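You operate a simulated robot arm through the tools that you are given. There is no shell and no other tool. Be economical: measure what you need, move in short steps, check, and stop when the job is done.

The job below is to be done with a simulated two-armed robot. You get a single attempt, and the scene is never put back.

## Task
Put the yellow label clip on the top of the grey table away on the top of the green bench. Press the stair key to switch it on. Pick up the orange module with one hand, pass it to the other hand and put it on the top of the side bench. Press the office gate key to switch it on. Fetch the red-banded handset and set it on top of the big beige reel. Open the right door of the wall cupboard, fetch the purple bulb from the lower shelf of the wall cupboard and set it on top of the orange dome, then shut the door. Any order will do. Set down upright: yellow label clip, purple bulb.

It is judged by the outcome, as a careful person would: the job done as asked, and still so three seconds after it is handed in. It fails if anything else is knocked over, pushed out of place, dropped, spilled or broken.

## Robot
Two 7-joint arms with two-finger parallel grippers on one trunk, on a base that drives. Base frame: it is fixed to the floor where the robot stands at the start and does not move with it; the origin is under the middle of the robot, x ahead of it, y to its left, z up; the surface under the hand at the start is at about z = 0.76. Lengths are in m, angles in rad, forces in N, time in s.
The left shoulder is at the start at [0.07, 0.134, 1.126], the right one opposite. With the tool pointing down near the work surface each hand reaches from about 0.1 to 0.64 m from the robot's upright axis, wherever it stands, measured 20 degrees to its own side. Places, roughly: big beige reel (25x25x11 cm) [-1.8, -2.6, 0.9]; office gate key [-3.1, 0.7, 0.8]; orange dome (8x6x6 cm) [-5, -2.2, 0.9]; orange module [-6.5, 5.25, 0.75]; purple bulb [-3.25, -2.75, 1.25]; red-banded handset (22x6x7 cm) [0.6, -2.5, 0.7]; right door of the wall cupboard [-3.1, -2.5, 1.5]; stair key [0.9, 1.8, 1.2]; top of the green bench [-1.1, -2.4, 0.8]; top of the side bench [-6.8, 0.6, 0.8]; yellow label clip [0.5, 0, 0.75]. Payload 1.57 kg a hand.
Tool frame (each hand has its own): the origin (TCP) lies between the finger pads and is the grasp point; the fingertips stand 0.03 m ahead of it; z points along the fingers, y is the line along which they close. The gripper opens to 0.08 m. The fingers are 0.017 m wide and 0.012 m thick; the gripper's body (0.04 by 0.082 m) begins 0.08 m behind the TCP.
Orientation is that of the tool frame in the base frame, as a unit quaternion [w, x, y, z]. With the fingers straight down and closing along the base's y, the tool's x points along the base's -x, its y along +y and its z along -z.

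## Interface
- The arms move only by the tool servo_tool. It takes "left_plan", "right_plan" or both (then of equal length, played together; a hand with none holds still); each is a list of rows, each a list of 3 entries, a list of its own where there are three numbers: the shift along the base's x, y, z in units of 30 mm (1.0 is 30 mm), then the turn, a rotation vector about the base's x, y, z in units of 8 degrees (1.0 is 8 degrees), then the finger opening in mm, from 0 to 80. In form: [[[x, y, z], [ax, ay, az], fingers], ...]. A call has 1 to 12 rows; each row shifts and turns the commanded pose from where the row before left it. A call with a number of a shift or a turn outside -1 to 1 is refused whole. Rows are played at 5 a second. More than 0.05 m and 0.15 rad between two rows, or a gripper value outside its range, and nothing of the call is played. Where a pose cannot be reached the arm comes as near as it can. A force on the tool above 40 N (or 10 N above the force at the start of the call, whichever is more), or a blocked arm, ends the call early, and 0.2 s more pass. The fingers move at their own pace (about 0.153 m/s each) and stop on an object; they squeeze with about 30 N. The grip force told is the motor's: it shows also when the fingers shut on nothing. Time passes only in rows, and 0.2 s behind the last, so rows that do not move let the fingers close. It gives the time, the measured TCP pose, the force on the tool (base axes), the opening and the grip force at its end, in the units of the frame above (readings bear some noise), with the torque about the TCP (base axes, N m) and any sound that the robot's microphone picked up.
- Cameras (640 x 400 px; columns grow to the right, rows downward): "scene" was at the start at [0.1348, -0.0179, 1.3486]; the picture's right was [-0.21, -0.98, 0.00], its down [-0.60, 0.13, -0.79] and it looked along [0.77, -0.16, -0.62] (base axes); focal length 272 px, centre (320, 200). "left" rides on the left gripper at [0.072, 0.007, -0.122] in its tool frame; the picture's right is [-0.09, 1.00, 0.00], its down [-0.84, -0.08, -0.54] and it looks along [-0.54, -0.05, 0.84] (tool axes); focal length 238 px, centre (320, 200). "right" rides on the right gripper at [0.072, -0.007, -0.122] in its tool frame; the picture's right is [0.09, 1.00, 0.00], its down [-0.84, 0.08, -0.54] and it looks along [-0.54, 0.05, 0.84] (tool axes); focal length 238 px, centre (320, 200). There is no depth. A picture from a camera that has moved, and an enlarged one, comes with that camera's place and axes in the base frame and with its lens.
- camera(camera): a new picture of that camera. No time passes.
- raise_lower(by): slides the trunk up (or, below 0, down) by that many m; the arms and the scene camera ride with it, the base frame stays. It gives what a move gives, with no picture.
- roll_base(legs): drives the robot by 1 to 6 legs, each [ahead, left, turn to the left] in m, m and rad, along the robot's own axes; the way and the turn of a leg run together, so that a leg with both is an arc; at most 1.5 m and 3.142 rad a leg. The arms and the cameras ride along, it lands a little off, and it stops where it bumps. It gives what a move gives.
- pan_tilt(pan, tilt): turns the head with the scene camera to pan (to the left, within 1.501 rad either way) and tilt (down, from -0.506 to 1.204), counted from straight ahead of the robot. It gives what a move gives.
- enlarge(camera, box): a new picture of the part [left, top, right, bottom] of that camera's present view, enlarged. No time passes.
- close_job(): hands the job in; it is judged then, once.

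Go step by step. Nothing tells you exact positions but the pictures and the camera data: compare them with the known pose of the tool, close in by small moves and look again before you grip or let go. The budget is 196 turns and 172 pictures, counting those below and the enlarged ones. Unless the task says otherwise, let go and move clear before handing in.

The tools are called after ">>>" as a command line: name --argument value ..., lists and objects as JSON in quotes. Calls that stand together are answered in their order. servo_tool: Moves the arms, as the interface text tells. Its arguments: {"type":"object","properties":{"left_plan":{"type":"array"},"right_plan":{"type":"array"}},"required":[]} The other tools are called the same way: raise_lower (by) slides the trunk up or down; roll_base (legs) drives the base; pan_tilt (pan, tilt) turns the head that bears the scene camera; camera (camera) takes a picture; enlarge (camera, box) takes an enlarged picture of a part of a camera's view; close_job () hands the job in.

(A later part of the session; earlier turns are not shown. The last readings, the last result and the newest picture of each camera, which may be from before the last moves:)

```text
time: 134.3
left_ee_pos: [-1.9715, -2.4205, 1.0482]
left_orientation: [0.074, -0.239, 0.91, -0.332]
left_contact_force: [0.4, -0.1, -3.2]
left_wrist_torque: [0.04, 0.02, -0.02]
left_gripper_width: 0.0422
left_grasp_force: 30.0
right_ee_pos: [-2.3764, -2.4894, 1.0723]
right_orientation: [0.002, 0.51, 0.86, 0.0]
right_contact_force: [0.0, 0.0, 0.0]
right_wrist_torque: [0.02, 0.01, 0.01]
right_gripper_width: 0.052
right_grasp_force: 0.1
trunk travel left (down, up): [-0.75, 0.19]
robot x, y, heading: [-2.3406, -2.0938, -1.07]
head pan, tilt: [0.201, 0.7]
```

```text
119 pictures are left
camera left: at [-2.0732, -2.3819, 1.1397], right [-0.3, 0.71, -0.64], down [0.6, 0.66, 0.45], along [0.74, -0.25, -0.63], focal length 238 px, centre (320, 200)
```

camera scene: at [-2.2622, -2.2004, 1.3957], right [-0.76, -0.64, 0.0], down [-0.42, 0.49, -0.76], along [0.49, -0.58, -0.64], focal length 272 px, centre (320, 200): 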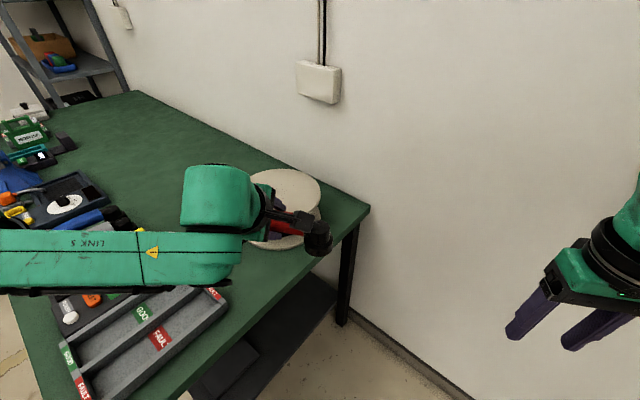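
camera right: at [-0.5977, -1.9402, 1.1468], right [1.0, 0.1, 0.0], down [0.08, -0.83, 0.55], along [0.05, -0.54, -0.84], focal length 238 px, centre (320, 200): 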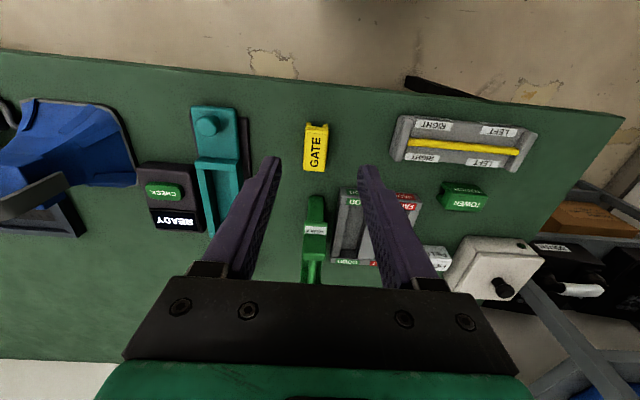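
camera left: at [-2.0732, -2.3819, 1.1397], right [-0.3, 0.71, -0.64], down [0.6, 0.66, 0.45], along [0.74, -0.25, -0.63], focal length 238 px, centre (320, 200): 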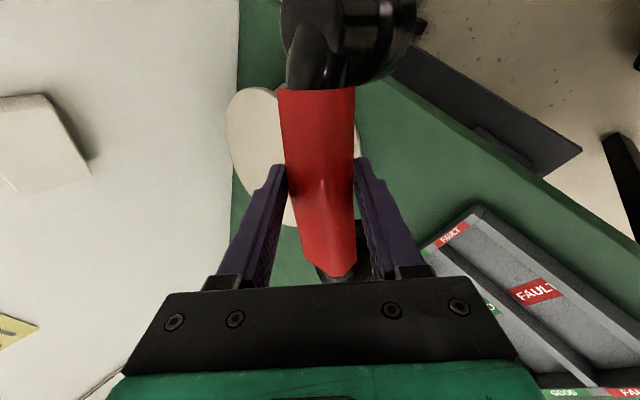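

I'll roll slightly nearer, then carry the handset over the reel with the arm.

>>> roll_base --legs '[[0.1, -0.03, 0]]'

>>> servo_tool --left_plan '[[[0.85, -0.38, 0], [0, 0, 0], 15], [[0.85, -0.38, 0], [0, 0, 0], 15], [[0.85, -0.38, 0], [0, 0, 0], 15], [[0.85, -0.38, 0], [0, 0, 0], 15], [[0.85, -0.38, 0], [0, 0, 0], 15], [[0.8, -0.38, 0], [0, 0, 0], 15], [[0, 0, 0], [0, 0, 0], 15]]'

>>> camera --camera "scene"

>>> camera --camera "left"

```text
time: 135.4
left_ee_pos: [-1.9605, -2.4778, 1.0574]
left_orientation: [0.068, -0.231, 0.907, -0.344]
left_contact_force: [0.7, -0.2, -2.6]
left_wrist_torque: [0.0, 0.0, 0.03]
left_gripper_width: 0.0419
left_grasp_force: 30.2
right_ee_pos: [-2.3688, -2.5348, 1.0734]
right_orientation: [-0.009, 0.514, 0.858, -0.005]
right_contact_force: [-0.6, 0.7, -0.1]
right_wrist_torque: [-0.01, 0.02, 0.01]
right_gripper_width: 0.0521
right_grasp_force: 0.0
trunk travel left (down, up): [-0.75, 0.19]
robot x, y, heading: [-2.3293, -2.1669, -1.09]
head pan, tilt: [0.201, 0.7]
stopped in leg 1: the robot was blocked; the commanded pose is now the measured one
```

```text
time: 137.2
left_ee_pos: [-1.8085, -2.549, 1.0579]
left_orientation: [0.066, -0.23, 0.908, -0.343]
left_contact_force: [0.8, 1.4, -2.7]
left_wrist_torque: [0.0, -0.05, -0.01]
left_gripper_width: 0.0245
left_grasp_force: 30.3
right_ee_pos: [-2.3695, -2.5367, 1.0751]
right_orientation: [-0.007, 0.516, 0.857, -0.007]
right_contact_force: [-0.4, 0.4, 0.8]
right_wrist_torque: [-0.03, -0.01, 0.03]
right_gripper_width: 0.0519
right_grasp_force: 0.1
trunk travel left (down, up): [-0.75, 0.19]
robot x, y, heading: [-2.3259, -2.1698, -1.096]
head pan, tilt: [0.201, 0.7]
stopped in row 7 (left hand): the arm was blocked; the commanded pose is now the measured one
```

```text
118 pictures are left
camera scene: at [-2.2461, -2.245, 1.3989], right [-0.78, -0.63, 0.02], down [-0.41, 0.48, -0.78], along [0.48, -0.61, -0.63], focal length 272 px, centre (320, 200)
```

scene: 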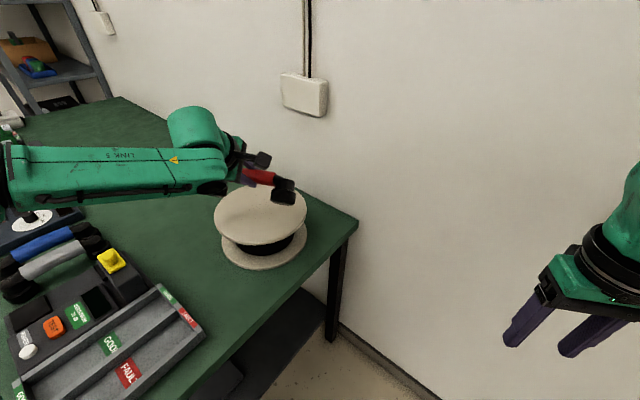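

```text
117 pictures are left
camera left: at [-1.9098, -2.5061, 1.1482], right [-0.29, 0.7, -0.65], down [0.62, 0.66, 0.43], along [0.73, -0.28, -0.62], focal length 238 px, centre (320, 200)
```

left: 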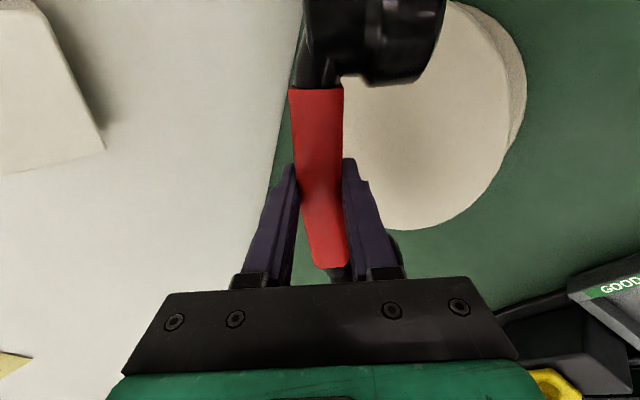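

Both the base and the arm got blocked, and the handset rolled in the grip to a flat hold (24.5 mm). Look to the right for what is being touched.

>>> pan_tilt --pan -1.2 --tilt 0.5

>>> camera --camera "scene"

>>> enlarge --camera "left" --box '[230, 0, 550, 300]'

```text
time: 138.8
left_ee_pos: [-1.8089, -2.549, 1.0586]
left_orientation: [0.067, -0.231, 0.907, -0.345]
left_contact_force: [-0.1, 0.7, -2.9]
left_wrist_torque: [0.01, 0.0, 0.03]
left_gripper_width: 0.0246
left_grasp_force: 30.7
right_ee_pos: [-2.3684, -2.5365, 1.0762]
right_orientation: [-0.007, 0.517, 0.856, -0.007]
right_contact_force: [0.2, -1.1, -0.6]
right_wrist_torque: [0.02, -0.03, 0.03]
right_gripper_width: 0.0522
right_grasp_force: 0.1
trunk travel left (down, up): [-0.75, 0.19]
robot x, y, heading: [-2.3269, -2.1687, -1.096]
head pan, tilt: [-1.201, 0.499]
```

```text
116 pictures are left
camera scene: at [-2.36, -2.2453, 1.4164], right [-0.75, 0.66, -0.02], down [0.31, 0.33, -0.89], along [-0.58, -0.67, -0.46], focal length 272 px, centre (320, 200)
```

scene: 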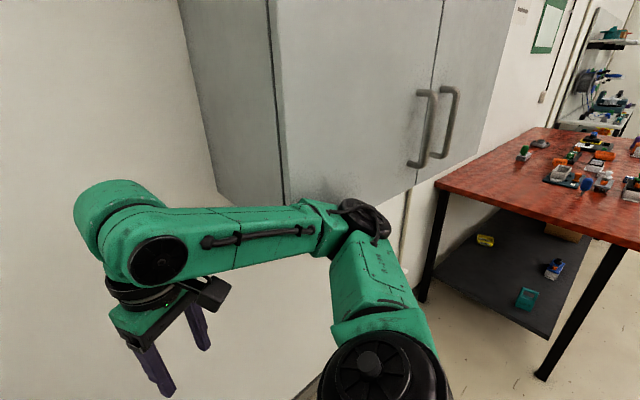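

```text
1.33 times, centred on (390, 150) of left
camera zoom: at [-1.9099, -2.5053, 1.1491], right [-0.29, 0.7, -0.66], down [0.62, 0.66, 0.43], along [0.73, -0.28, -0.62], focal length 318 px, centre (227, 267)
```

zoom: 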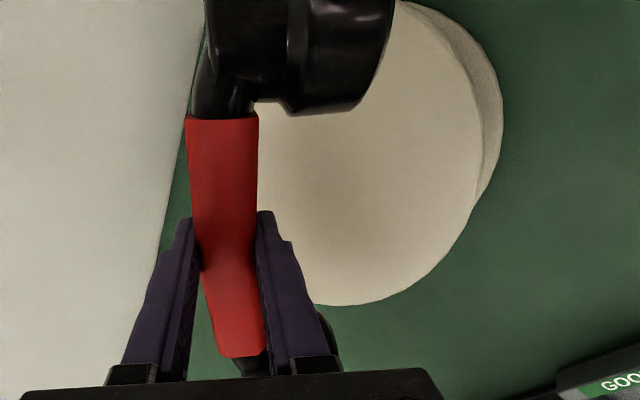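

The right elbow touches the cupboard's underside. Back off, lower the right arm, and turn the left hand level so the handset's ends point down.

>>> roll_base --legs '[[-0.1, 0.03, 0]]'

>>> servo_tool --right_plan '[[[0.3, 0, -0.9], [0, 0, 0], 52], [[0.3, 0, -0.9], [0, 0, 0], 52], [[0.3, 0, -0.9], [0, 0, 0], 52], [[0.3, 0, -0.9], [0, 0, 0], 52], [[0.3, 0, -0.9], [0, 0, 0], 52], [[0.3, 0, -0.9], [0, 0, 0], 52], [[0.3, 0, -0.9], [0, 0, 0], 52], [[0.3, 0, -0.9], [0, 0, 0], 52], [[0, 0, 0], [0, 0, 0], 52]]' --left_plan '[[[0, 0, 0.3], [-0.676, -0.352, 0], 15], [[0, 0, 0.3], [-0.676, -0.352, 0], 15], [[0, 0, 0.3], [-0.676, -0.352, 0], 15], [[0, 0, 0.3], [-0.676, -0.352, 0], 15], [[0, 0, 0], [-0.676, -0.352, 0], 15], [[0, 0, 0], [-0.676, -0.352, 0], 15], [[0, 0, 0], [-0.676, -0.352, 0], 15], [[0, 0, 0], [-0.676, -0.352, 0], 15], [[0, 0, 0], [0, 0, 0], 15]]'

>>> pan_tilt --pan 0.2 --tilt 0.6

>>> camera --camera "scene"

>>> camera --camera "left"

```text
time: 139.9
left_ee_pos: [-1.8293, -2.4777, 1.0465]
left_orientation: [0.071, -0.229, 0.913, -0.33]
left_contact_force: [0.4, 0.0, -2.6]
left_wrist_torque: [-0.05, -0.03, -0.05]
left_gripper_width: 0.0245
left_grasp_force: 30.1
right_ee_pos: [-2.3887, -2.468, 1.0625]
right_orientation: [-0.013, 0.515, 0.857, 0.01]
right_contact_force: [0.0, 0.0, 0.6]
right_wrist_torque: [0.07, -0.02, -0.01]
right_gripper_width: 0.0519
right_grasp_force: 0.2
trunk travel left (down, up): [-0.75, 0.19]
robot x, y, heading: [-2.3457, -2.0706, -1.088]
head pan, tilt: [-1.201, 0.499]
```

```text
time: 141.9
left_ee_pos: [-1.788, -2.4015, 1.1822]
left_orientation: [0.162, -0.185, 0.716, -0.653]
left_contact_force: [-0.5, -1.0, -2.2]
left_wrist_torque: [0.04, -0.03, 0.0]
left_gripper_width: 0.0247
left_grasp_force: 29.6
left hand out of reach, approached as far as the arm can: row 5, 6, 7, 8
right_ee_pos: [-2.3168, -2.4636, 0.8467]
right_orientation: [-0.012, 0.515, 0.857, 0.008]
right_contact_force: [0.0, -0.5, 0.4]
right_wrist_torque: [0.01, -0.01, 0.01]
right_gripper_width: 0.052
right_grasp_force: 0.0
trunk travel left (down, up): [-0.75, 0.19]
robot x, y, heading: [-2.3483, -2.0654, -1.091]
head pan, tilt: [-1.201, 0.499]
```

```text
time: 143.4
left_ee_pos: [-1.7872, -2.4007, 1.1816]
left_orientation: [0.161, -0.184, 0.716, -0.654]
left_contact_force: [-0.7, 0.1, -2.3]
left_wrist_torque: [-0.01, 0.04, -0.02]
left_gripper_width: 0.0243
left_grasp_force: 30.5
right_ee_pos: [-2.3174, -2.4646, 0.8469]
right_orientation: [-0.013, 0.515, 0.857, 0.007]
right_contact_force: [-1.5, -0.1, -0.6]
right_wrist_torque: [-0.01, 0.01, -0.02]
right_gripper_width: 0.0517
right_grasp_force: 0.1
trunk travel left (down, up): [-0.75, 0.19]
robot x, y, heading: [-2.348, -2.0668, -1.093]
head pan, tilt: [0.201, 0.6]
```

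```text
114 pictures are left
camera scene: at [-2.2663, -2.1833, 1.4043], right [-0.78, -0.63, 0.0], down [-0.36, 0.44, -0.82], along [0.52, -0.64, -0.57], focal length 272 px, centre (320, 200)
```

scene: 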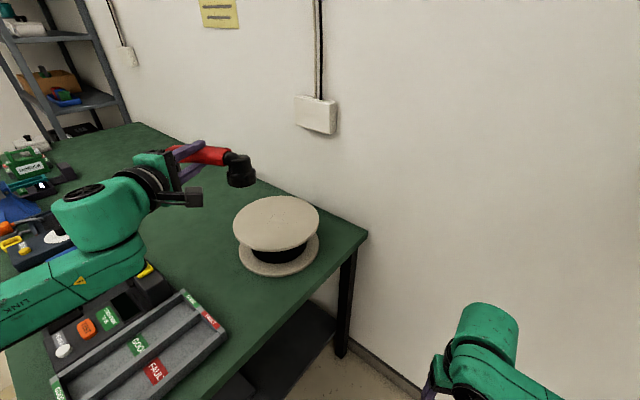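

```text
113 pictures are left
camera left: at [-1.9097, -2.3287, 1.1875], right [0.03, 0.12, -0.99], down [0.48, 0.87, 0.12], along [0.88, -0.48, -0.03], focal length 238 px, centre (320, 200)
```

left: 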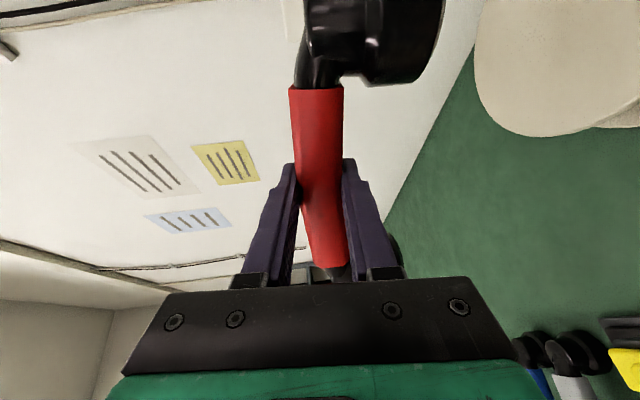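

Now the handset is level with ends down. Reel centre re-measured at (-1.787, -2.573). Move over it.

>>> servo_tool --left_plan '[[[0, -0.9, -0.6], [-0.25, -0.13, 0], 15], [[0, -0.9, -0.6], [-0.25, -0.13, 0], 15], [[0, -0.9, -0.6], [0, 0, 0], 15], [[0, -0.9, -0.6], [0, 0, 0], 15], [[0, -0.9, -0.6], [0, 0, 0], 15], [[0, -0.9, -0.6], [0, 0, 0], 15], [[0, 0, -0.4], [0, 0, 0], 15], [[0, 0, 0], [0, 0, 0], 15]]'

>>> camera --camera "scene"

>>> camera --camera "left"

```text
time: 145.2
left_ee_pos: [-1.7879, -2.5631, 1.0618]
left_orientation: [0.169, -0.178, 0.689, -0.682]
left_contact_force: [-0.3, -0.3, -1.8]
left_wrist_torque: [0.01, 0.04, 0.0]
left_gripper_width: 0.0246
left_grasp_force: 30.4
right_ee_pos: [-2.3161, -2.464, 0.8474]
right_orientation: [-0.012, 0.515, 0.857, 0.007]
right_contact_force: [0.4, -0.5, 0.1]
right_wrist_torque: [-0.03, 0.05, 0.01]
right_gripper_width: 0.0521
right_grasp_force: 0.1
trunk travel left (down, up): [-0.75, 0.19]
robot x, y, heading: [-2.3455, -2.0691, -1.091]
head pan, tilt: [0.201, 0.6]
```

```text
112 pictures are left
camera scene: at [-2.2664, -2.1834, 1.4043], right [-0.78, -0.63, 0.0], down [-0.36, 0.44, -0.82], along [0.52, -0.64, -0.57], focal length 272 px, centre (320, 200)
```

scene: 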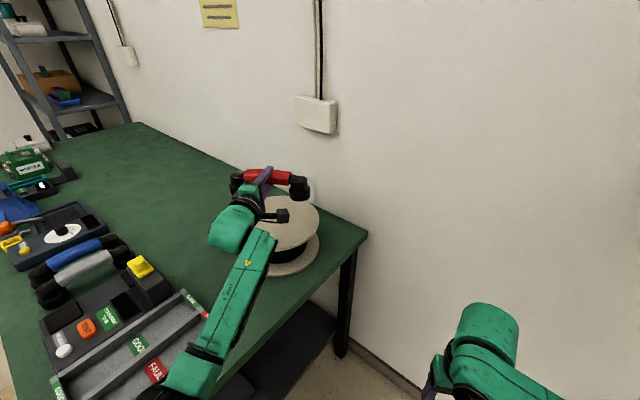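

```text
111 pictures are left
camera left: at [-1.9115, -2.4903, 1.057], right [0.07, 0.05, -1.0], down [0.48, 0.87, 0.08], along [0.88, -0.48, 0.03], focal length 238 px, centre (320, 200)
```

left: 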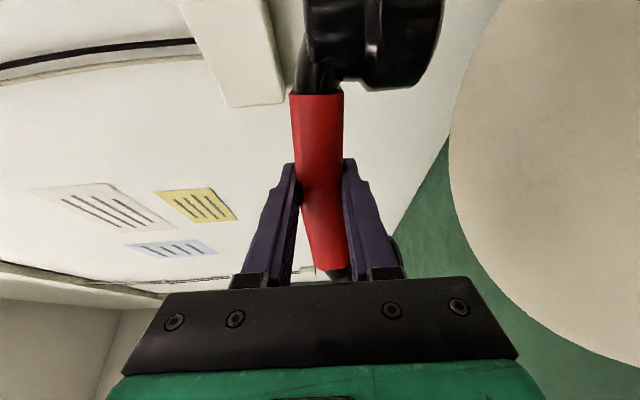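

Well centred. Shift 1 cm and descend to near contact.

>>> servo_tool --left_plan '[[[0, -0.3, -0.8], [0, 0, 0], 15], [[0, 0, -0.8], [0, 0, 0], 15], [[0, 0, -0.6], [0, 0, 0], 15], [[0, 0, 0], [0, 0, 0], 15]]'

>>> enlarge --camera "scene" --box '[200, 140, 360, 290]'

```text
time: 146.2
left_ee_pos: [-1.7882, -2.5729, 0.9942]
left_orientation: [0.169, -0.178, 0.69, -0.681]
left_contact_force: [0.1, 0.7, -2.7]
left_wrist_torque: [0.03, 0.03, 0.01]
left_gripper_width: 0.0248
left_grasp_force: 29.7
right_ee_pos: [-2.3173, -2.4643, 0.8469]
right_orientation: [-0.013, 0.514, 0.858, 0.008]
right_contact_force: [0.5, 0.6, -0.4]
right_wrist_torque: [-0.02, -0.01, 0.0]
right_gripper_width: 0.052
right_grasp_force: 0.1
trunk travel left (down, up): [-0.75, 0.19]
robot x, y, heading: [-2.3434, -2.0695, -1.094]
head pan, tilt: [0.201, 0.6]
```

```text
2.67 times, centred on (280, 215) of scene
camera zoom: at [-2.2664, -2.1835, 1.4043], right [-0.78, -0.63, 0.0], down [-0.36, 0.44, -0.82], along [0.52, -0.64, -0.57], focal length 725 px, centre (427, 160)
```

zoom: 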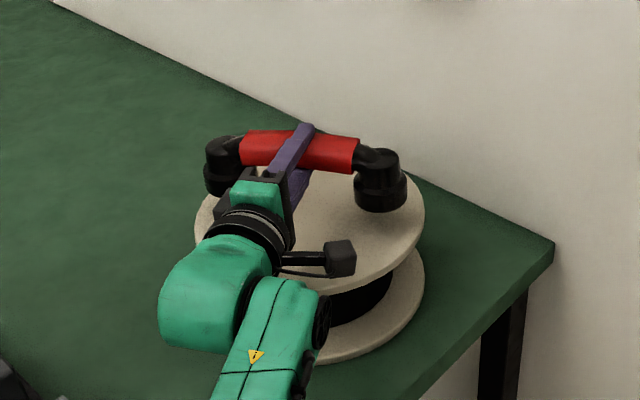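

Caps are inside the disc. Lower in small steps to contact.

>>> servo_tool --left_plan '[[[0, 0, -0.3], [0, 0, 0], 15], [[0, 0, -0.25], [0, 0, 0], 15], [[0, 0, -0.2], [0, 0, 0], 15]]'

>>> enlarge --camera "scene" --box '[200, 140, 360, 290]'

```text
time: 147.1
left_ee_pos: [-1.7874, -2.5717, 0.9734]
left_orientation: [0.169, -0.179, 0.689, -0.682]
left_contact_force: [0.3, -0.5, -3.2]
left_wrist_torque: [0.01, 0.04, 0.02]
left_gripper_width: 0.0247
left_grasp_force: 30.0
right_ee_pos: [-2.3165, -2.4629, 0.8472]
right_orientation: [-0.013, 0.515, 0.857, 0.007]
right_contact_force: [-0.2, -0.1, 0.3]
right_wrist_torque: [0.01, -0.02, -0.01]
right_gripper_width: 0.0521
right_grasp_force: 0.0
trunk travel left (down, up): [-0.75, 0.19]
robot x, y, heading: [-2.346, -2.069, -1.085]
head pan, tilt: [0.201, 0.6]
```

```text
2.67 times, centred on (280, 215) of scene
camera zoom: at [-2.2663, -2.1835, 1.4043], right [-0.78, -0.63, 0.0], down [-0.36, 0.44, -0.82], along [0.52, -0.64, -0.57], focal length 725 px, centre (427, 160)
```

zoom: 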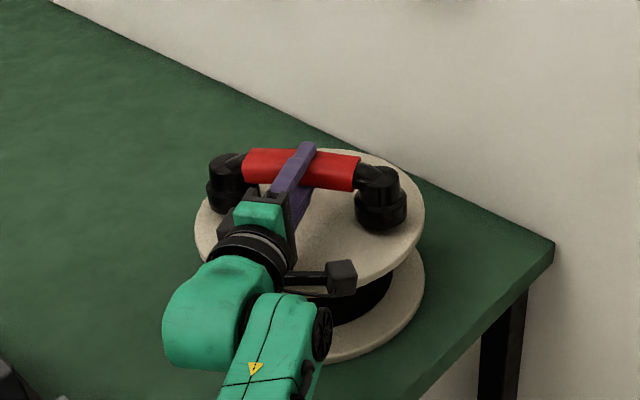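

>>> servo_tool --left_plan '[[[0, 0, -0.15], [0, 0, 0], 15], [[0, 0, -0.15], [0, 0, 0], 15]]'

```text
time: 147.7
left_ee_pos: [-1.7878, -2.5722, 0.9665]
left_orientation: [0.171, -0.177, 0.688, -0.683]
left_contact_force: [0.3, -1.1, 2.5]
left_wrist_torque: [0.1, -0.62, -0.17]
left_gripper_width: 0.0244
left_grasp_force: 30.2
right_ee_pos: [-2.318, -2.4633, 0.8479]
right_orientation: [-0.012, 0.515, 0.857, 0.008]
right_contact_force: [0.0, 0.9, -0.9]
right_wrist_torque: [0.05, -0.04, -0.01]
right_gripper_width: 0.052
right_grasp_force: 0.0
trunk travel left (down, up): [-0.75, 0.19]
robot x, y, heading: [-2.3441, -2.0704, -1.089]
head pan, tilt: [0.201, 0.6]
```

First contact; a touch lower, then open gently.

>>> servo_tool --left_plan '[[[0, 0, -0.1], [0, 0, 0], 15], [[0, 0, 0], [0, 0, 0], 15], [[0, 0, 0], [0, 0, 0], 30], [[0, 0, 0], [0, 0, 0], 40], [[0, 0, 0], [0, 0, 0], 40]]'

>>> enlarge --camera "scene" --box '[200, 140, 360, 290]'

>>> camera --camera "left"

```text
time: 148.8
left_ee_pos: [-1.7886, -2.5706, 0.9621]
left_orientation: [0.17, -0.177, 0.689, -0.681]
left_contact_force: [0.6, 0.1, 0.8]
left_wrist_torque: [0.01, 0.01, -0.01]
left_gripper_width: 0.0397
left_grasp_force: 0.1
right_ee_pos: [-2.3163, -2.4634, 0.8476]
right_orientation: [-0.012, 0.515, 0.857, 0.007]
right_contact_force: [-0.8, 0.1, -0.7]
right_wrist_torque: [0.0, -0.01, -0.01]
right_gripper_width: 0.052
right_grasp_force: 0.0
trunk travel left (down, up): [-0.75, 0.19]
robot x, y, heading: [-2.3465, -2.0696, -1.091]
head pan, tilt: [0.201, 0.6]
```

```text
2.67 times, centred on (280, 215) of scene
camera zoom: at [-2.2671, -2.1827, 1.4044], right [-0.78, -0.63, 0.0], down [-0.36, 0.44, -0.83], along [0.52, -0.64, -0.56], focal length 725 px, centre (427, 160)
```

zoom: 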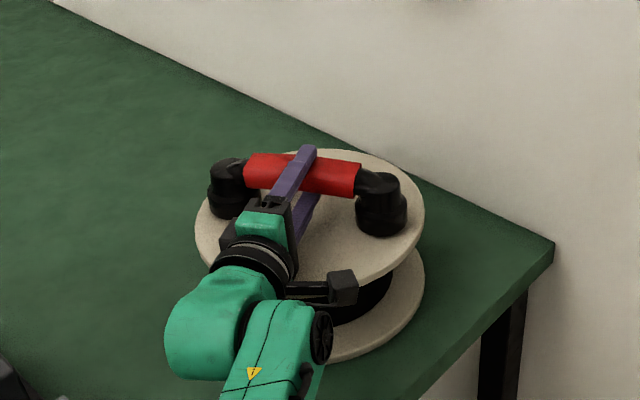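

```text
107 pictures are left
camera left: at [-1.9108, -2.4985, 0.9575], right [0.07, 0.05, -1.0], down [0.48, 0.87, 0.08], along [0.88, -0.48, 0.03], focal length 238 px, centre (320, 200)
```

left: 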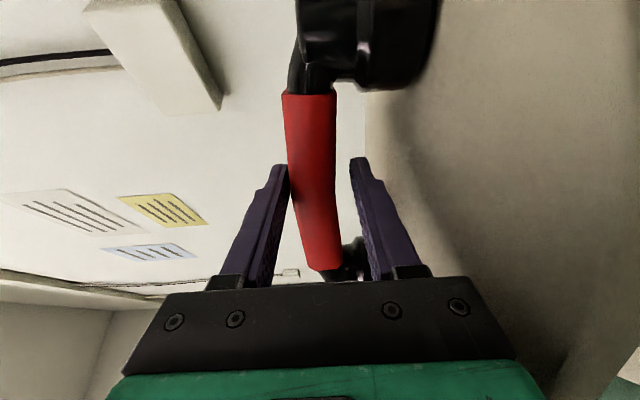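

It stands on both ends. Centre the fingers around the bar and withdraw straight back.

>>> servo_tool --left_plan '[[[0, 0, 0.2], [0, 0, 0], 45], [[0, 0, 0], [0, 0, 0], 45], [[-0.4, 0.75, 0], [0, 0, 0], 45], [[-0.45, 0.85, 0], [0, 0, 0], 45], [[-0.45, 0.85, 0], [0, 0, 0], 45], [[-0.3, 0.6, 0.8], [0, 0, 0], 45], [[-0.3, 0.6, 1], [0, 0, 0], 45], [[0, 0, 1], [0, 0, 0], 45]]'

>>> camera --camera "scene"

```text
time: 150.7
left_ee_pos: [-1.8457, -2.4636, 1.0509]
left_orientation: [0.171, -0.175, 0.691, -0.68]
left_contact_force: [-0.4, 0.5, -0.1]
left_wrist_torque: [0.02, 0.0, -0.02]
left_gripper_width: 0.0452
left_grasp_force: 0.1
right_ee_pos: [-2.3172, -2.464, 0.8462]
right_orientation: [-0.013, 0.514, 0.857, 0.007]
right_contact_force: [-0.5, 0.9, -0.7]
right_wrist_torque: [0.01, -0.01, 0.02]
right_gripper_width: 0.052
right_grasp_force: 0.1
trunk travel left (down, up): [-0.75, 0.19]
robot x, y, heading: [-2.3466, -2.068, -1.089]
head pan, tilt: [0.201, 0.6]
```

```text
106 pictures are left
camera scene: at [-2.2669, -2.1835, 1.4043], right [-0.78, -0.63, 0.0], down [-0.36, 0.44, -0.82], along [0.52, -0.64, -0.57], focal length 272 px, centre (320, 200)
```

scene: 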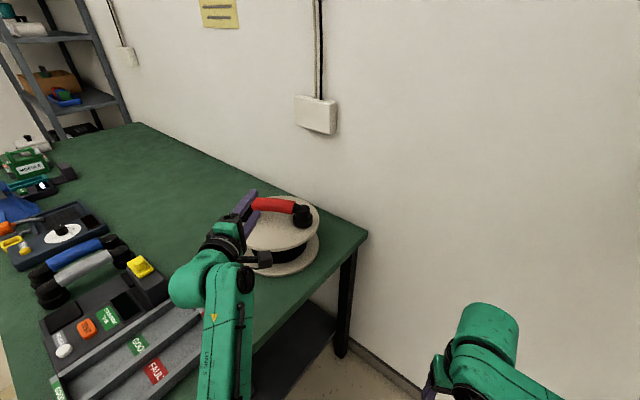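

Handset placed. Next the cupboard: back away, face it, and get both hands pointing ahead.

>>> roll_base --legs '[[-0.65, 0, 0], [0, 0, -0.48], [0, -0.35, 0]]'

>>> pan_tilt --pan 0 --tilt 0.1

>>> camera --camera "scene"

```text
time: 157.6
left_ee_pos: [-2.7417, -2.0733, 1.051]
left_orientation: [0.005, -0.009, 0.712, -0.703]
left_contact_force: [-0.7, -0.9, -0.1]
left_wrist_torque: [0.03, 0.03, 0.0]
left_gripper_width: 0.0451
left_grasp_force: 0.0
right_ee_pos: [-3.161, -1.8541, 0.8484]
right_orientation: [-0.01, 0.702, 0.712, 0.009]
right_contact_force: [-0.1, -0.4, 0.1]
right_wrist_torque: [0.01, 0.0, -0.02]
right_gripper_width: 0.0519
right_grasp_force: 0.1
trunk travel left (down, up): [-0.75, 0.19]
robot x, y, heading: [-3.0046, -1.4952, -1.568]
head pan, tilt: [0.201, 0.6]
```

```text
time: 158.5
left_ee_pos: [-2.7415, -2.0713, 1.0523]
left_orientation: [0.005, -0.009, 0.712, -0.702]
left_contact_force: [-0.3, 0.1, 0.6]
left_wrist_torque: [0.03, -0.02, 0.0]
left_gripper_width: 0.0449
left_grasp_force: 0.1
right_ee_pos: [-3.1611, -1.8551, 0.8478]
right_orientation: [-0.01, 0.703, 0.711, 0.009]
right_contact_force: [1.0, -1.0, -0.1]
right_wrist_torque: [0.01, -0.01, 0.01]
right_gripper_width: 0.052
right_grasp_force: 0.1
trunk travel left (down, up): [-0.75, 0.19]
robot x, y, heading: [-3.0063, -1.4928, -1.565]
head pan, tilt: [0.0, 0.099]
```

```text
105 pictures are left
camera scene: at [-3.0047, -1.6342, 1.4505], right [-1.0, 0.0, 0.0], down [0.0, 0.1, -0.99], along [0.0, -0.99, -0.1], focal length 272 px, centre (320, 200)
```

scene: 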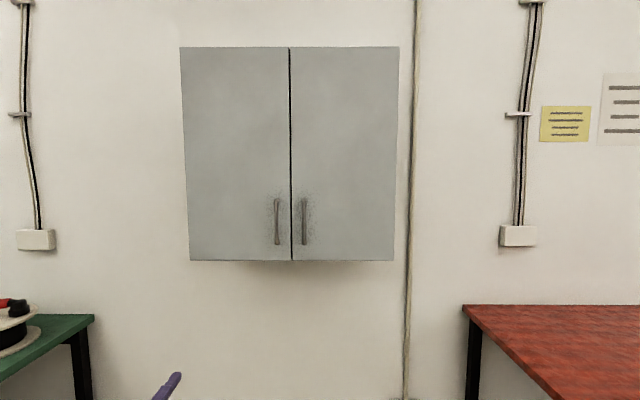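

The right door's handle is at about (-2.957, -2.51, 1.29); hinge at x≈-3.26. I'll point the right hand ahead and the left hand down, and raise the trunk.

>>> servo_tool --right_plan '[[[0, -0.4, 0.7], [-0.94, 0, 0], 70], [[0, -0.4, 0.7], [-0.94, 0, 0], 70], [[0, -0.4, 0.7], [-0.94, 0, 0], 70], [[0, -0.4, 0.7], [-0.94, 0, 0], 70], [[0, -0.4, 0.7], [-0.94, 0, 0], 70], [[0, -0.4, 0.7], [-0.94, 0, 0], 70], [[0, -0.4, 0.7], [-0.94, 0, 0], 70], [[0, -0.4, 0.7], [-0.94, 0, 0], 70], [[0, -0.4, 0.7], [-0.94, 0, 0], 70], [[0, -0.4, 0.7], [-0.94, 0, 0], 70], [[0, -0.4, 0.7], [-0.94, 0, 0], 70], [[0, -0.4, 0.7], [-0.91, 0, 0], 70]]' --left_plan '[[[0, 0.4, 0], [0.94, 0, 0], 20], [[0, 0.4, 0], [0.94, 0, 0], 20], [[0, 0.4, 0], [0.94, 0, 0], 20], [[0, 0.4, 0], [0.94, 0, 0], 20], [[0, 0.4, 0], [0.94, 0, 0], 20], [[0, 0.4, 0], [0.94, 0, 0], 20], [[0, 0.4, 0], [0.94, 0, 0], 20], [[0, 0.4, 0], [0.94, 0, 0], 20], [[0, 0, 0], [0.94, 0, 0], 20], [[0, 0, 0], [0.94, 0, 0], 20], [[0, 0, 0], [0.94, 0, 0], 20], [[0, 0, 0], [0.91, 0, 0], 20]]'

>>> raise_lower --by 0.19

>>> camera --camera "right"

>>> camera --camera "scene"

```text
time: 161.1
left_ee_pos: [-2.7269, -2.0088, 1.0301]
left_orientation: [0.01, -0.002, 1.0, 0.007]
left_contact_force: [0.2, 0.3, -0.3]
left_wrist_torque: [0.03, 0.0, -0.01]
left_gripper_width: 0.02
left_grasp_force: 0.1
left hand out of reach, approached as far as the arm can: row 8, 9, 10
right_ee_pos: [-3.1616, -1.9986, 1.0998]
right_orientation: [0.49, 0.504, 0.509, -0.497]
right_contact_force: [-0.1, -0.3, 0.3]
right_wrist_torque: [0.01, 0.0, -0.03]
right_gripper_width: 0.0701
right_grasp_force: 0.1
trunk travel left (down, up): [-0.75, 0.19]
robot x, y, heading: [-3.0046, -1.493, -1.568]
head pan, tilt: [0.0, 0.099]
```

```text
time: 163.2
left_ee_pos: [-2.7259, -2.0082, 1.2207]
left_orientation: [0.009, -0.003, 1.0, 0.006]
left_contact_force: [-0.3, -0.4, 0.2]
left_wrist_torque: [-0.03, 0.0, 0.02]
left_gripper_width: 0.02
left_grasp_force: 0.1
right_ee_pos: [-3.1609, -1.9981, 1.2897]
right_orientation: [0.489, 0.505, 0.51, -0.496]
right_contact_force: [0.6, 0.1, -0.7]
right_wrist_torque: [-0.04, -0.01, 0.01]
right_gripper_width: 0.0698
right_grasp_force: 0.0
trunk travel left (down, up): [-0.94, 0.0]
robot x, y, heading: [-3.0062, -1.491, -1.567]
head pan, tilt: [0.0, 0.099]
```

```text
104 pictures are left
camera right: at [-3.1691, -1.8746, 1.2228], right [0.99, 0.0, -0.1], down [0.09, 0.52, 0.85], along [0.06, -0.86, 0.51], focal length 238 px, centre (320, 200)
```

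right: 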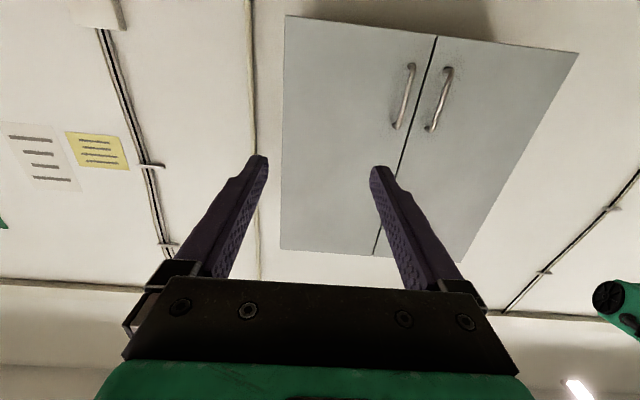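

```text
103 pictures are left
camera scene: at [-3.005, -1.6343, 1.6405], right [-1.0, 0.0, 0.0], down [0.0, 0.1, -0.99], along [0.0, -0.99, -0.1], focal length 272 px, centre (320, 200)
```

scene: 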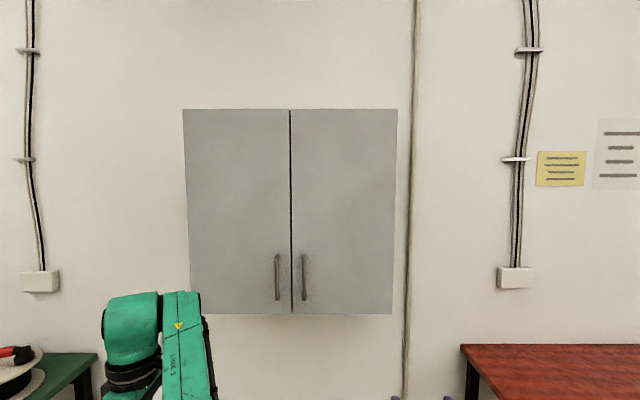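

Handle confirmed at (-2.953, -2.507, 1.288). Drive so the open fingers come in front of it.

>>> roll_base --legs '[[0, 0.208, 0], [0.38, 0, 0]]'

>>> camera --camera "right"

```text
time: 166.8
left_ee_pos: [-2.5122, -2.3712, 1.2212]
left_orientation: [0.01, -0.003, 1.0, 0.005]
left_contact_force: [-0.2, 0.1, -0.1]
left_wrist_torque: [-0.02, 0.0, 0.04]
left_gripper_width: 0.0201
left_grasp_force: 0.1
right_ee_pos: [-2.9482, -2.3628, 1.2898]
right_orientation: [0.491, 0.504, 0.509, -0.496]
right_contact_force: [-0.1, 0.2, -0.5]
right_wrist_torque: [-0.02, 0.0, 0.0]
right_gripper_width: 0.0699
right_grasp_force: 0.0
trunk travel left (down, up): [-0.94, 0.0]
robot x, y, heading: [-2.794, -1.8577, -1.564]
head pan, tilt: [0.0, 0.099]
```

```text
102 pictures are left
camera right: at [-2.9563, -2.2394, 1.2237], right [0.99, 0.0, -0.1], down [0.09, 0.52, 0.85], along [0.06, -0.85, 0.52], focal length 238 px, centre (320, 200)
```

right: 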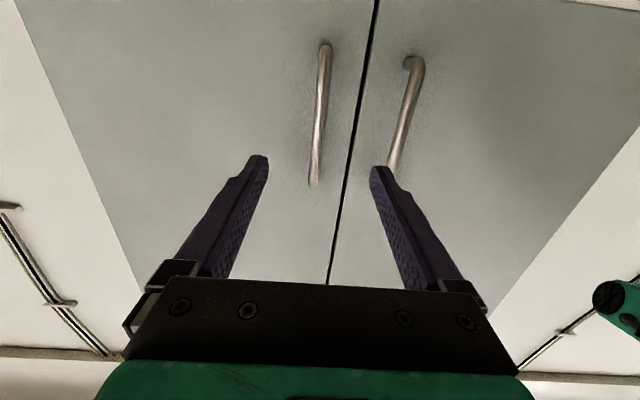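

>>> servo_tool --right_plan '[[[0, -0.9, -0.1], [0, 0, 0], 50], [[0, -0.9, 0], [0, 0, 0], 50], [[0, -0.9, 0], [0, 0, 0], 50], [[0, -0.9, 0], [0, 0, 0], 50], [[0, -0.7, 0], [0, 0, 0], 50], [[0, 0, 0], [0, 0, 0], 50]]'

>>> camera --camera "right"

```text
time: 168.2
left_ee_pos: [-2.5128, -2.3745, 1.22]
left_orientation: [0.01, -0.004, 1.0, 0.006]
left_contact_force: [0.7, -0.1, 0.4]
left_wrist_torque: [-0.04, 0.03, -0.03]
left_gripper_width: 0.0201
left_grasp_force: 0.1
right_ee_pos: [-2.9473, -2.4964, 1.288]
right_orientation: [0.491, 0.504, 0.509, -0.496]
right_contact_force: [0.3, 0.3, 0.6]
right_wrist_torque: [0.0, 0.01, 0.03]
right_gripper_width: 0.0498
right_grasp_force: 0.0
trunk travel left (down, up): [-0.94, 0.0]
robot x, y, heading: [-2.7942, -1.8592, -1.566]
head pan, tilt: [0.0, 0.099]
```

```text
101 pictures are left
camera right: at [-2.9562, -2.3721, 1.2209], right [0.99, 0.0, -0.1], down [0.09, 0.52, 0.85], along [0.06, -0.86, 0.52], focal length 238 px, centre (320, 200)
```

right: 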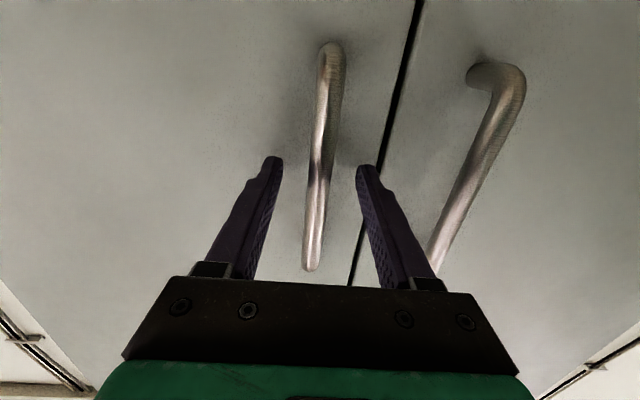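

Handle is between the fingers. Close and pull a little with the arm.

>>> servo_tool --right_plan '[[[0, 0, 0], [0, 0, 0], 25], [[0, 0, 0], [0, 0, 0], 5], [[0, 0, 0], [0, 0, 0], 5], [[0, 0.4, 0], [0, 0, 0], 5], [[0, 0.6, 0], [0, 0, 0], 5], [[-0.1, 0.6, 0], [0, 0, 0.3], 5], [[-0.1, 0.6, 0], [0, 0, 0.3], 5]]'

>>> camera --camera "scene"

```text
time: 169.8
left_ee_pos: [-2.5237, -2.3738, 1.2217]
left_orientation: [0.015, -0.003, 1.0, 0.007]
left_contact_force: [0.6, 0.8, -0.1]
left_wrist_torque: [0.01, 0.02, 0.04]
left_gripper_width: 0.0197
left_grasp_force: 0.1
right_ee_pos: [-2.966, -2.4284, 1.2871]
right_orientation: [0.512, 0.484, 0.527, -0.475]
right_contact_force: [-26.5, -11.0, 14.6]
right_wrist_torque: [-0.32, -0.15, 0.03]
right_gripper_width: 0.014
right_grasp_force: 30.0
trunk travel left (down, up): [-0.94, 0.0]
robot x, y, heading: [-2.7946, -1.8567, -1.564]
head pan, tilt: [0.0, 0.099]
```

```text
100 pictures are left
camera scene: at [-2.8068, -2.0022, 1.6406], right [-1.0, -0.01, -0.01], down [0.01, 0.1, -0.99], along [0.01, -0.99, -0.1], focal length 272 px, centre (320, 200)
```

scene: 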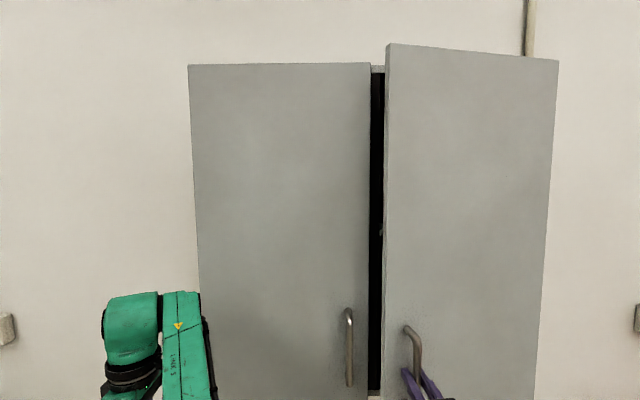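

The door is swinging. Continue along the arc about the hinge at (-3.26, -2.55).

>>> servo_tool --right_plan '[[[-0.5, 0.64, 0], [0, 0, 0.5], 5], [[-0.48, 0.64, 0], [0, 0, 0.5], 5], [[-0.45, 0.64, 0], [0, 0, 0.5], 5], [[-0.59, 0.69, 0], [0, 0, 0.5], 5], [[-0.59, 0.69, 0], [0, 0, 0.5], 5], [[-0.59, 0.69, 0], [0, 0, 0.5], 5], [[-0.57, 0.42, 0], [0, 0, 0.4], 5], [[-0.57, 0.4, 0], [0, 0, 0.4], 5], [[-0.57, 0.38, 0], [0, 0, 0.4], 5], [[-0.57, 0.36, 0], [0, 0, 0.4], 5]]'

>>> camera --camera "scene"

```text
time: 172.0
left_ee_pos: [-2.5144, -2.3745, 1.2207]
left_orientation: [0.01, -0.003, 1.0, 0.007]
left_contact_force: [0.6, -0.3, -0.2]
left_wrist_torque: [0.01, 0.03, 0.01]
left_gripper_width: 0.0201
left_grasp_force: 0.0
right_ee_pos: [-3.0513, -2.312, 1.2884]
right_orientation: [0.6, 0.36, 0.618, -0.359]
right_contact_force: [-9.1, -9.7, 26.3]
right_wrist_torque: [0.09, -0.48, -0.07]
right_gripper_width: 0.0142
right_grasp_force: 30.7
right hand out of reach, approached as far as the arm can: row 7, 8, 9, 10
trunk travel left (down, up): [-0.94, 0.0]
robot x, y, heading: [-2.7967, -1.8609, -1.562]
head pan, tilt: [0.0, 0.099]
```

```text
99 pictures are left
camera scene: at [-2.7944, -2.0011, 1.6408], right [-1.0, -0.01, 0.0], down [0.0, 0.1, -0.99], along [0.01, -0.99, -0.1], focal length 272 px, centre (320, 200)
```

scene: 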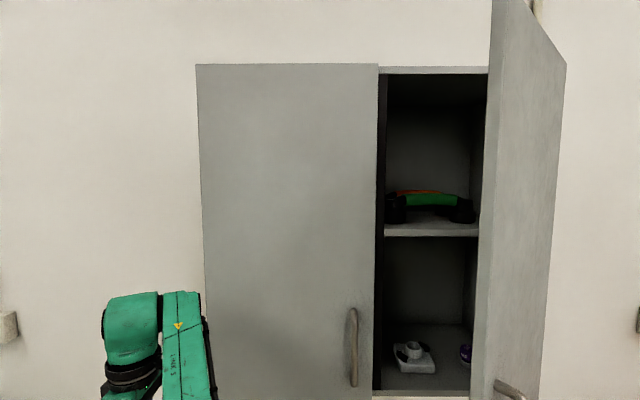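

Door is ~40° open, the bulb is visible lower right. Continue the arc with the base.

>>> roll_base --legs '[[-0.05, -0.07, 0], [-0.02, -0.06, 0]]'

>>> camera --camera "scene"

```text
time: 173.6
left_ee_pos: [-2.6308, -2.3083, 1.2166]
left_orientation: [0.006, -0.005, 1.0, 0.007]
left_contact_force: [1.2, 0.6, 0.1]
left_wrist_torque: [0.0, 0.09, -0.01]
left_gripper_width: 0.0203
left_grasp_force: 0.0
right_ee_pos: [-3.1671, -2.246, 1.2848]
right_orientation: [0.594, 0.362, 0.625, -0.354]
right_contact_force: [4.2, 6.1, -11.3]
right_wrist_torque: [0.77, -0.18, 0.1]
right_gripper_width: 0.0141
right_grasp_force: 30.6
trunk travel left (down, up): [-0.94, 0.0]
robot x, y, heading: [-2.9282, -1.7929, -1.556]
head pan, tilt: [0.0, 0.099]
```

```text
98 pictures are left
camera scene: at [-2.9086, -1.9367, 1.6396], right [-1.0, -0.01, 0.01], down [-0.01, 0.1, -0.99], along [0.01, -0.99, -0.1], focal length 272 px, centre (320, 200)
```

scene: 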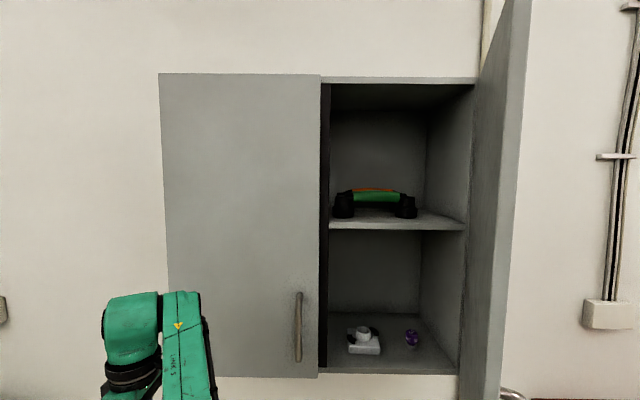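

>>> roll_base --legs '[[-0.012, -0.075, 0], [0.01, -0.08, 0]]'

>>> camera --camera "scene"

>>> camera --camera "right"

```text
time: 175.3
left_ee_pos: [-2.7896, -2.3009, 1.2189]
left_orientation: [0.006, -0.007, 1.0, 0.005]
left_contact_force: [0.9, 0.5, -0.2]
left_wrist_torque: [-0.03, 0.06, 0.01]
left_gripper_width: 0.0201
left_grasp_force: 0.2
right_ee_pos: [-3.3276, -2.2395, 1.2835]
right_orientation: [0.593, 0.365, 0.624, -0.354]
right_contact_force: [1.7, 0.3, -0.8]
right_wrist_torque: [0.9, 0.04, 0.11]
right_gripper_width: 0.0137
right_grasp_force: 30.3
trunk travel left (down, up): [-0.94, 0.0]
robot x, y, heading: [-3.0848, -1.7889, -1.563]
head pan, tilt: [0.0, 0.099]
```

```text
97 pictures are left
camera scene: at [-3.0686, -1.9295, 1.6404], right [-1.0, -0.01, 0.01], down [-0.01, 0.1, -1.0], along [0.01, -1.0, -0.1], focal length 272 px, centre (320, 200)
```

scene: 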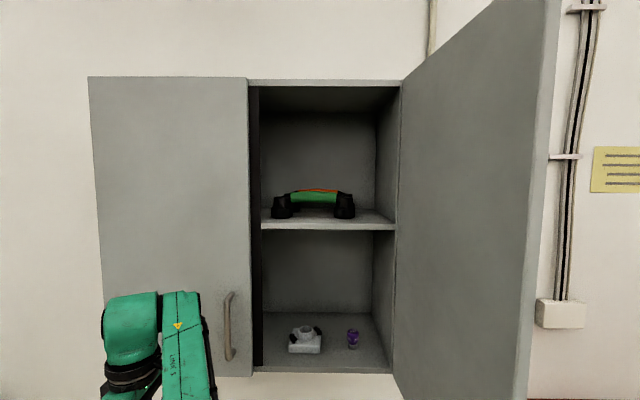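

```text
96 pictures are left
camera right: at [-3.3945, -2.1353, 1.218], right [0.87, 0.49, -0.1], down [-0.17, 0.48, 0.86], along [0.47, -0.73, 0.5], focal length 238 px, centre (320, 200)
```

right: 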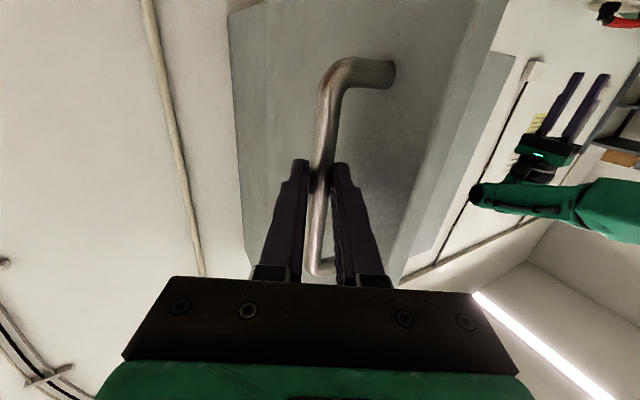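

The door is open past 90°. Zoom on the bulb.

>>> enlarge --camera "scene" --box '[245, 290, 405, 390]'

```text
4.00 times, centred on (325, 340) of scene
camera zoom: at [-3.0686, -1.9295, 1.6404], right [-1.0, -0.01, 0.01], down [-0.01, 0.1, -1.0], along [0.01, -1.0, -0.1], focal length 1087 px, centre (300, -360)
```

zoom: 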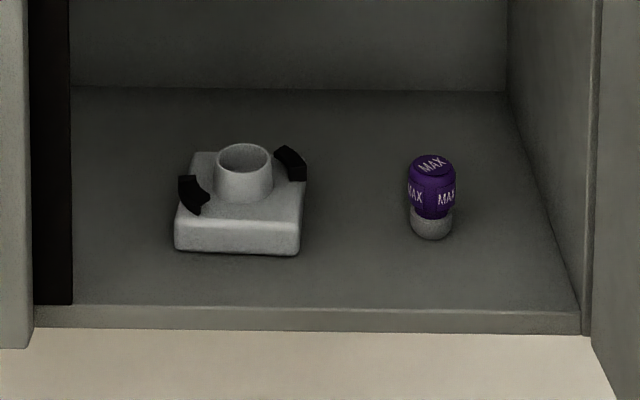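

Bulb stands at about (-3.155, -2.635, floor 1.17). I'll swing the door wider with the base to get elbow room.

>>> roll_base --legs '[[0.028, -0.085, 0], [0.05, -0.075, 0]]'

>>> camera --camera "scene"

```text
time: 176.4
left_ee_pos: [-2.8486, -2.3186, 1.2194]
left_orientation: [0.008, -0.008, 1.0, 0.005]
left_contact_force: [0.0, -0.1, -0.7]
left_wrist_torque: [0.0, -0.01, -0.01]
left_gripper_width: 0.02
left_grasp_force: 0.1
right_ee_pos: [-3.3726, -2.2557, 1.2839]
right_orientation: [0.603, 0.356, 0.627, -0.343]
right_contact_force: [13.6, 5.2, -0.9]
right_wrist_torque: [-0.64, -0.47, 0.23]
right_gripper_width: 0.0138
right_grasp_force: 30.5
trunk travel left (down, up): [-0.94, 0.0]
robot x, y, heading: [-3.1377, -1.8087, -1.559]
head pan, tilt: [0.0, 0.099]
stopped in leg 1: the force on the tool passed its limit at 69 N (the readings are from after the stop); the commanded pose is now the measured one
```

```text
94 pictures are left
camera scene: at [-3.1295, -1.9476, 1.6408], right [-1.0, -0.01, 0.0], down [0.0, 0.1, -1.0], along [0.01, -1.0, -0.1], focal length 272 px, centre (320, 200)
```

scene: 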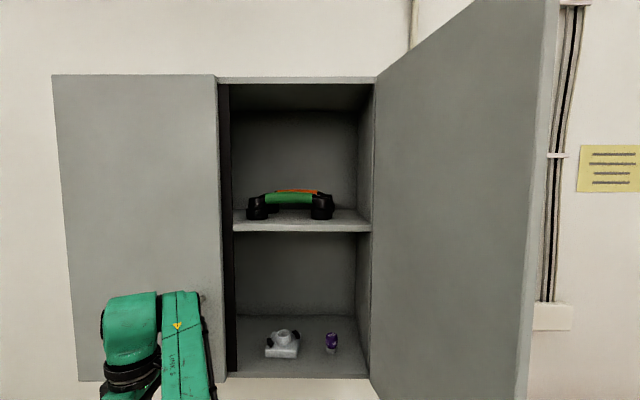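

The door reached its stop (~105°). Release the handle, back off, and tuck the right hand down low.

>>> servo_tool --right_plan '[[[0, 0, 0], [0, 0, 0], 30], [[0, 0, 0], [0, 0, 0], 45], [[-0.4, 0.7, 0], [0, 0, 0], 45], [[-0.4, 0.7, 0], [0, 0, 0], 45], [[-0.4, 0.7, 0], [0, 0, 0], 45], [[-0.4, 0.7, 0], [0, 0, 0], 45]]'

>>> roll_base --legs '[[-0.3, 0, 0]]'

>>> servo_tool --right_plan '[[[0.4, -0.2, -0.9], [0.806, 0.479, 0], 20], [[0.4, -0.2, -0.9], [0.806, 0.479, 0], 20], [[0.4, -0.2, -0.9], [0.806, 0.479, 0], 20], [[0.4, -0.2, -0.9], [0.806, 0.479, 0], 20], [[0.4, -0.2, -0.9], [0.806, 0.479, 0], 20], [[0.4, -0.2, -0.9], [0.806, 0.479, 0], 20], [[0.4, -0.2, -0.9], [0.806, 0.479, 0], 20], [[0.4, -0.2, -0.9], [0.806, 0.479, 0], 20], [[0.4, -0.2, -0.9], [0.806, 0.479, 0], 20], [[0.4, -0.2, -0.9], [0.806, 0.479, 0], 20], [[0, 0, -0.9], [0.806, 0.479, 0], 20], [[0, 0, -0.9], [0.806, 0.479, 0], 20]]'

>>> camera --camera "scene"

```text
time: 177.8
left_ee_pos: [-2.8537, -2.3187, 1.2222]
left_orientation: [0.011, -0.007, 1.0, 0.004]
left_contact_force: [-0.6, 0.1, 0.4]
left_wrist_torque: [-0.02, -0.04, 0.01]
left_gripper_width: 0.02
left_grasp_force: 0.0
right_ee_pos: [-3.424, -2.2064, 1.2936]
right_orientation: [0.601, 0.359, 0.626, -0.343]
right_contact_force: [0.1, 0.1, -0.7]
right_wrist_torque: [0.02, 0.02, -0.01]
right_gripper_width: 0.045
right_grasp_force: 0.0
right hand out of reach, approached as far as the arm can: row 3, 4, 5
trunk travel left (down, up): [-0.94, 0.0]
robot x, y, heading: [-3.1343, -1.8075, -1.562]
head pan, tilt: [0.0, 0.099]
```

```text
time: 179.8
left_ee_pos: [-2.8565, -2.0311, 1.2197]
left_orientation: [0.01, -0.005, 1.0, 0.008]
left_contact_force: [0.0, -0.6, -0.5]
left_wrist_torque: [0.03, 0.0, -0.03]
left_gripper_width: 0.0199
left_grasp_force: 0.1
right_ee_pos: [-3.4256, -1.9169, 1.2931]
right_orientation: [0.599, 0.362, 0.626, -0.344]
right_contact_force: [0.5, -0.4, 0.2]
right_wrist_torque: [-0.05, -0.03, 0.01]
right_gripper_width: 0.045
right_grasp_force: 0.0
trunk travel left (down, up): [-0.94, 0.0]
robot x, y, heading: [-3.1374, -1.5176, -1.562]
head pan, tilt: [0.0, 0.099]
```

```text
time: 182.4
left_ee_pos: [-2.8571, -2.0287, 1.2193]
left_orientation: [0.01, -0.006, 1.0, 0.007]
left_contact_force: [-0.2, -0.4, -0.2]
left_wrist_torque: [0.04, 0.0, 0.0]
left_gripper_width: 0.0201
left_grasp_force: 0.1
right_ee_pos: [-3.3076, -1.9746, 0.9685]
right_orientation: [-0.024, 0.495, 0.868, 0.008]
right_contact_force: [0.0, -0.1, -0.3]
right_wrist_torque: [0.0, -0.01, 0.01]
right_gripper_width: 0.0198
right_grasp_force: 0.1
trunk travel left (down, up): [-0.94, 0.0]
robot x, y, heading: [-3.135, -1.513, -1.563]
head pan, tilt: [0.0, 0.099]
```

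```text
93 pictures are left
camera scene: at [-3.1371, -1.6571, 1.6404], right [-1.0, -0.01, 0.0], down [0.0, 0.1, -0.99], along [0.01, -0.99, -0.1], focal length 272 px, centre (320, 200)
```

scene: 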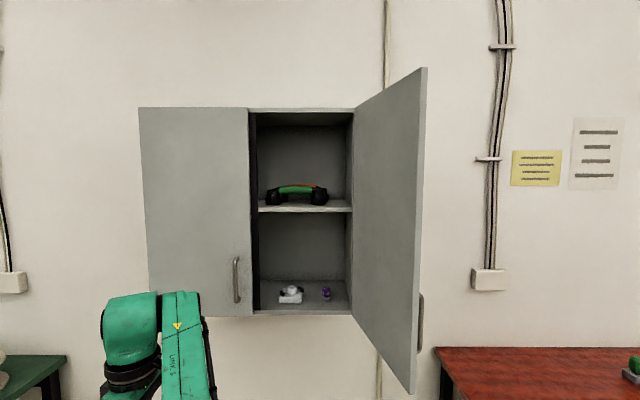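

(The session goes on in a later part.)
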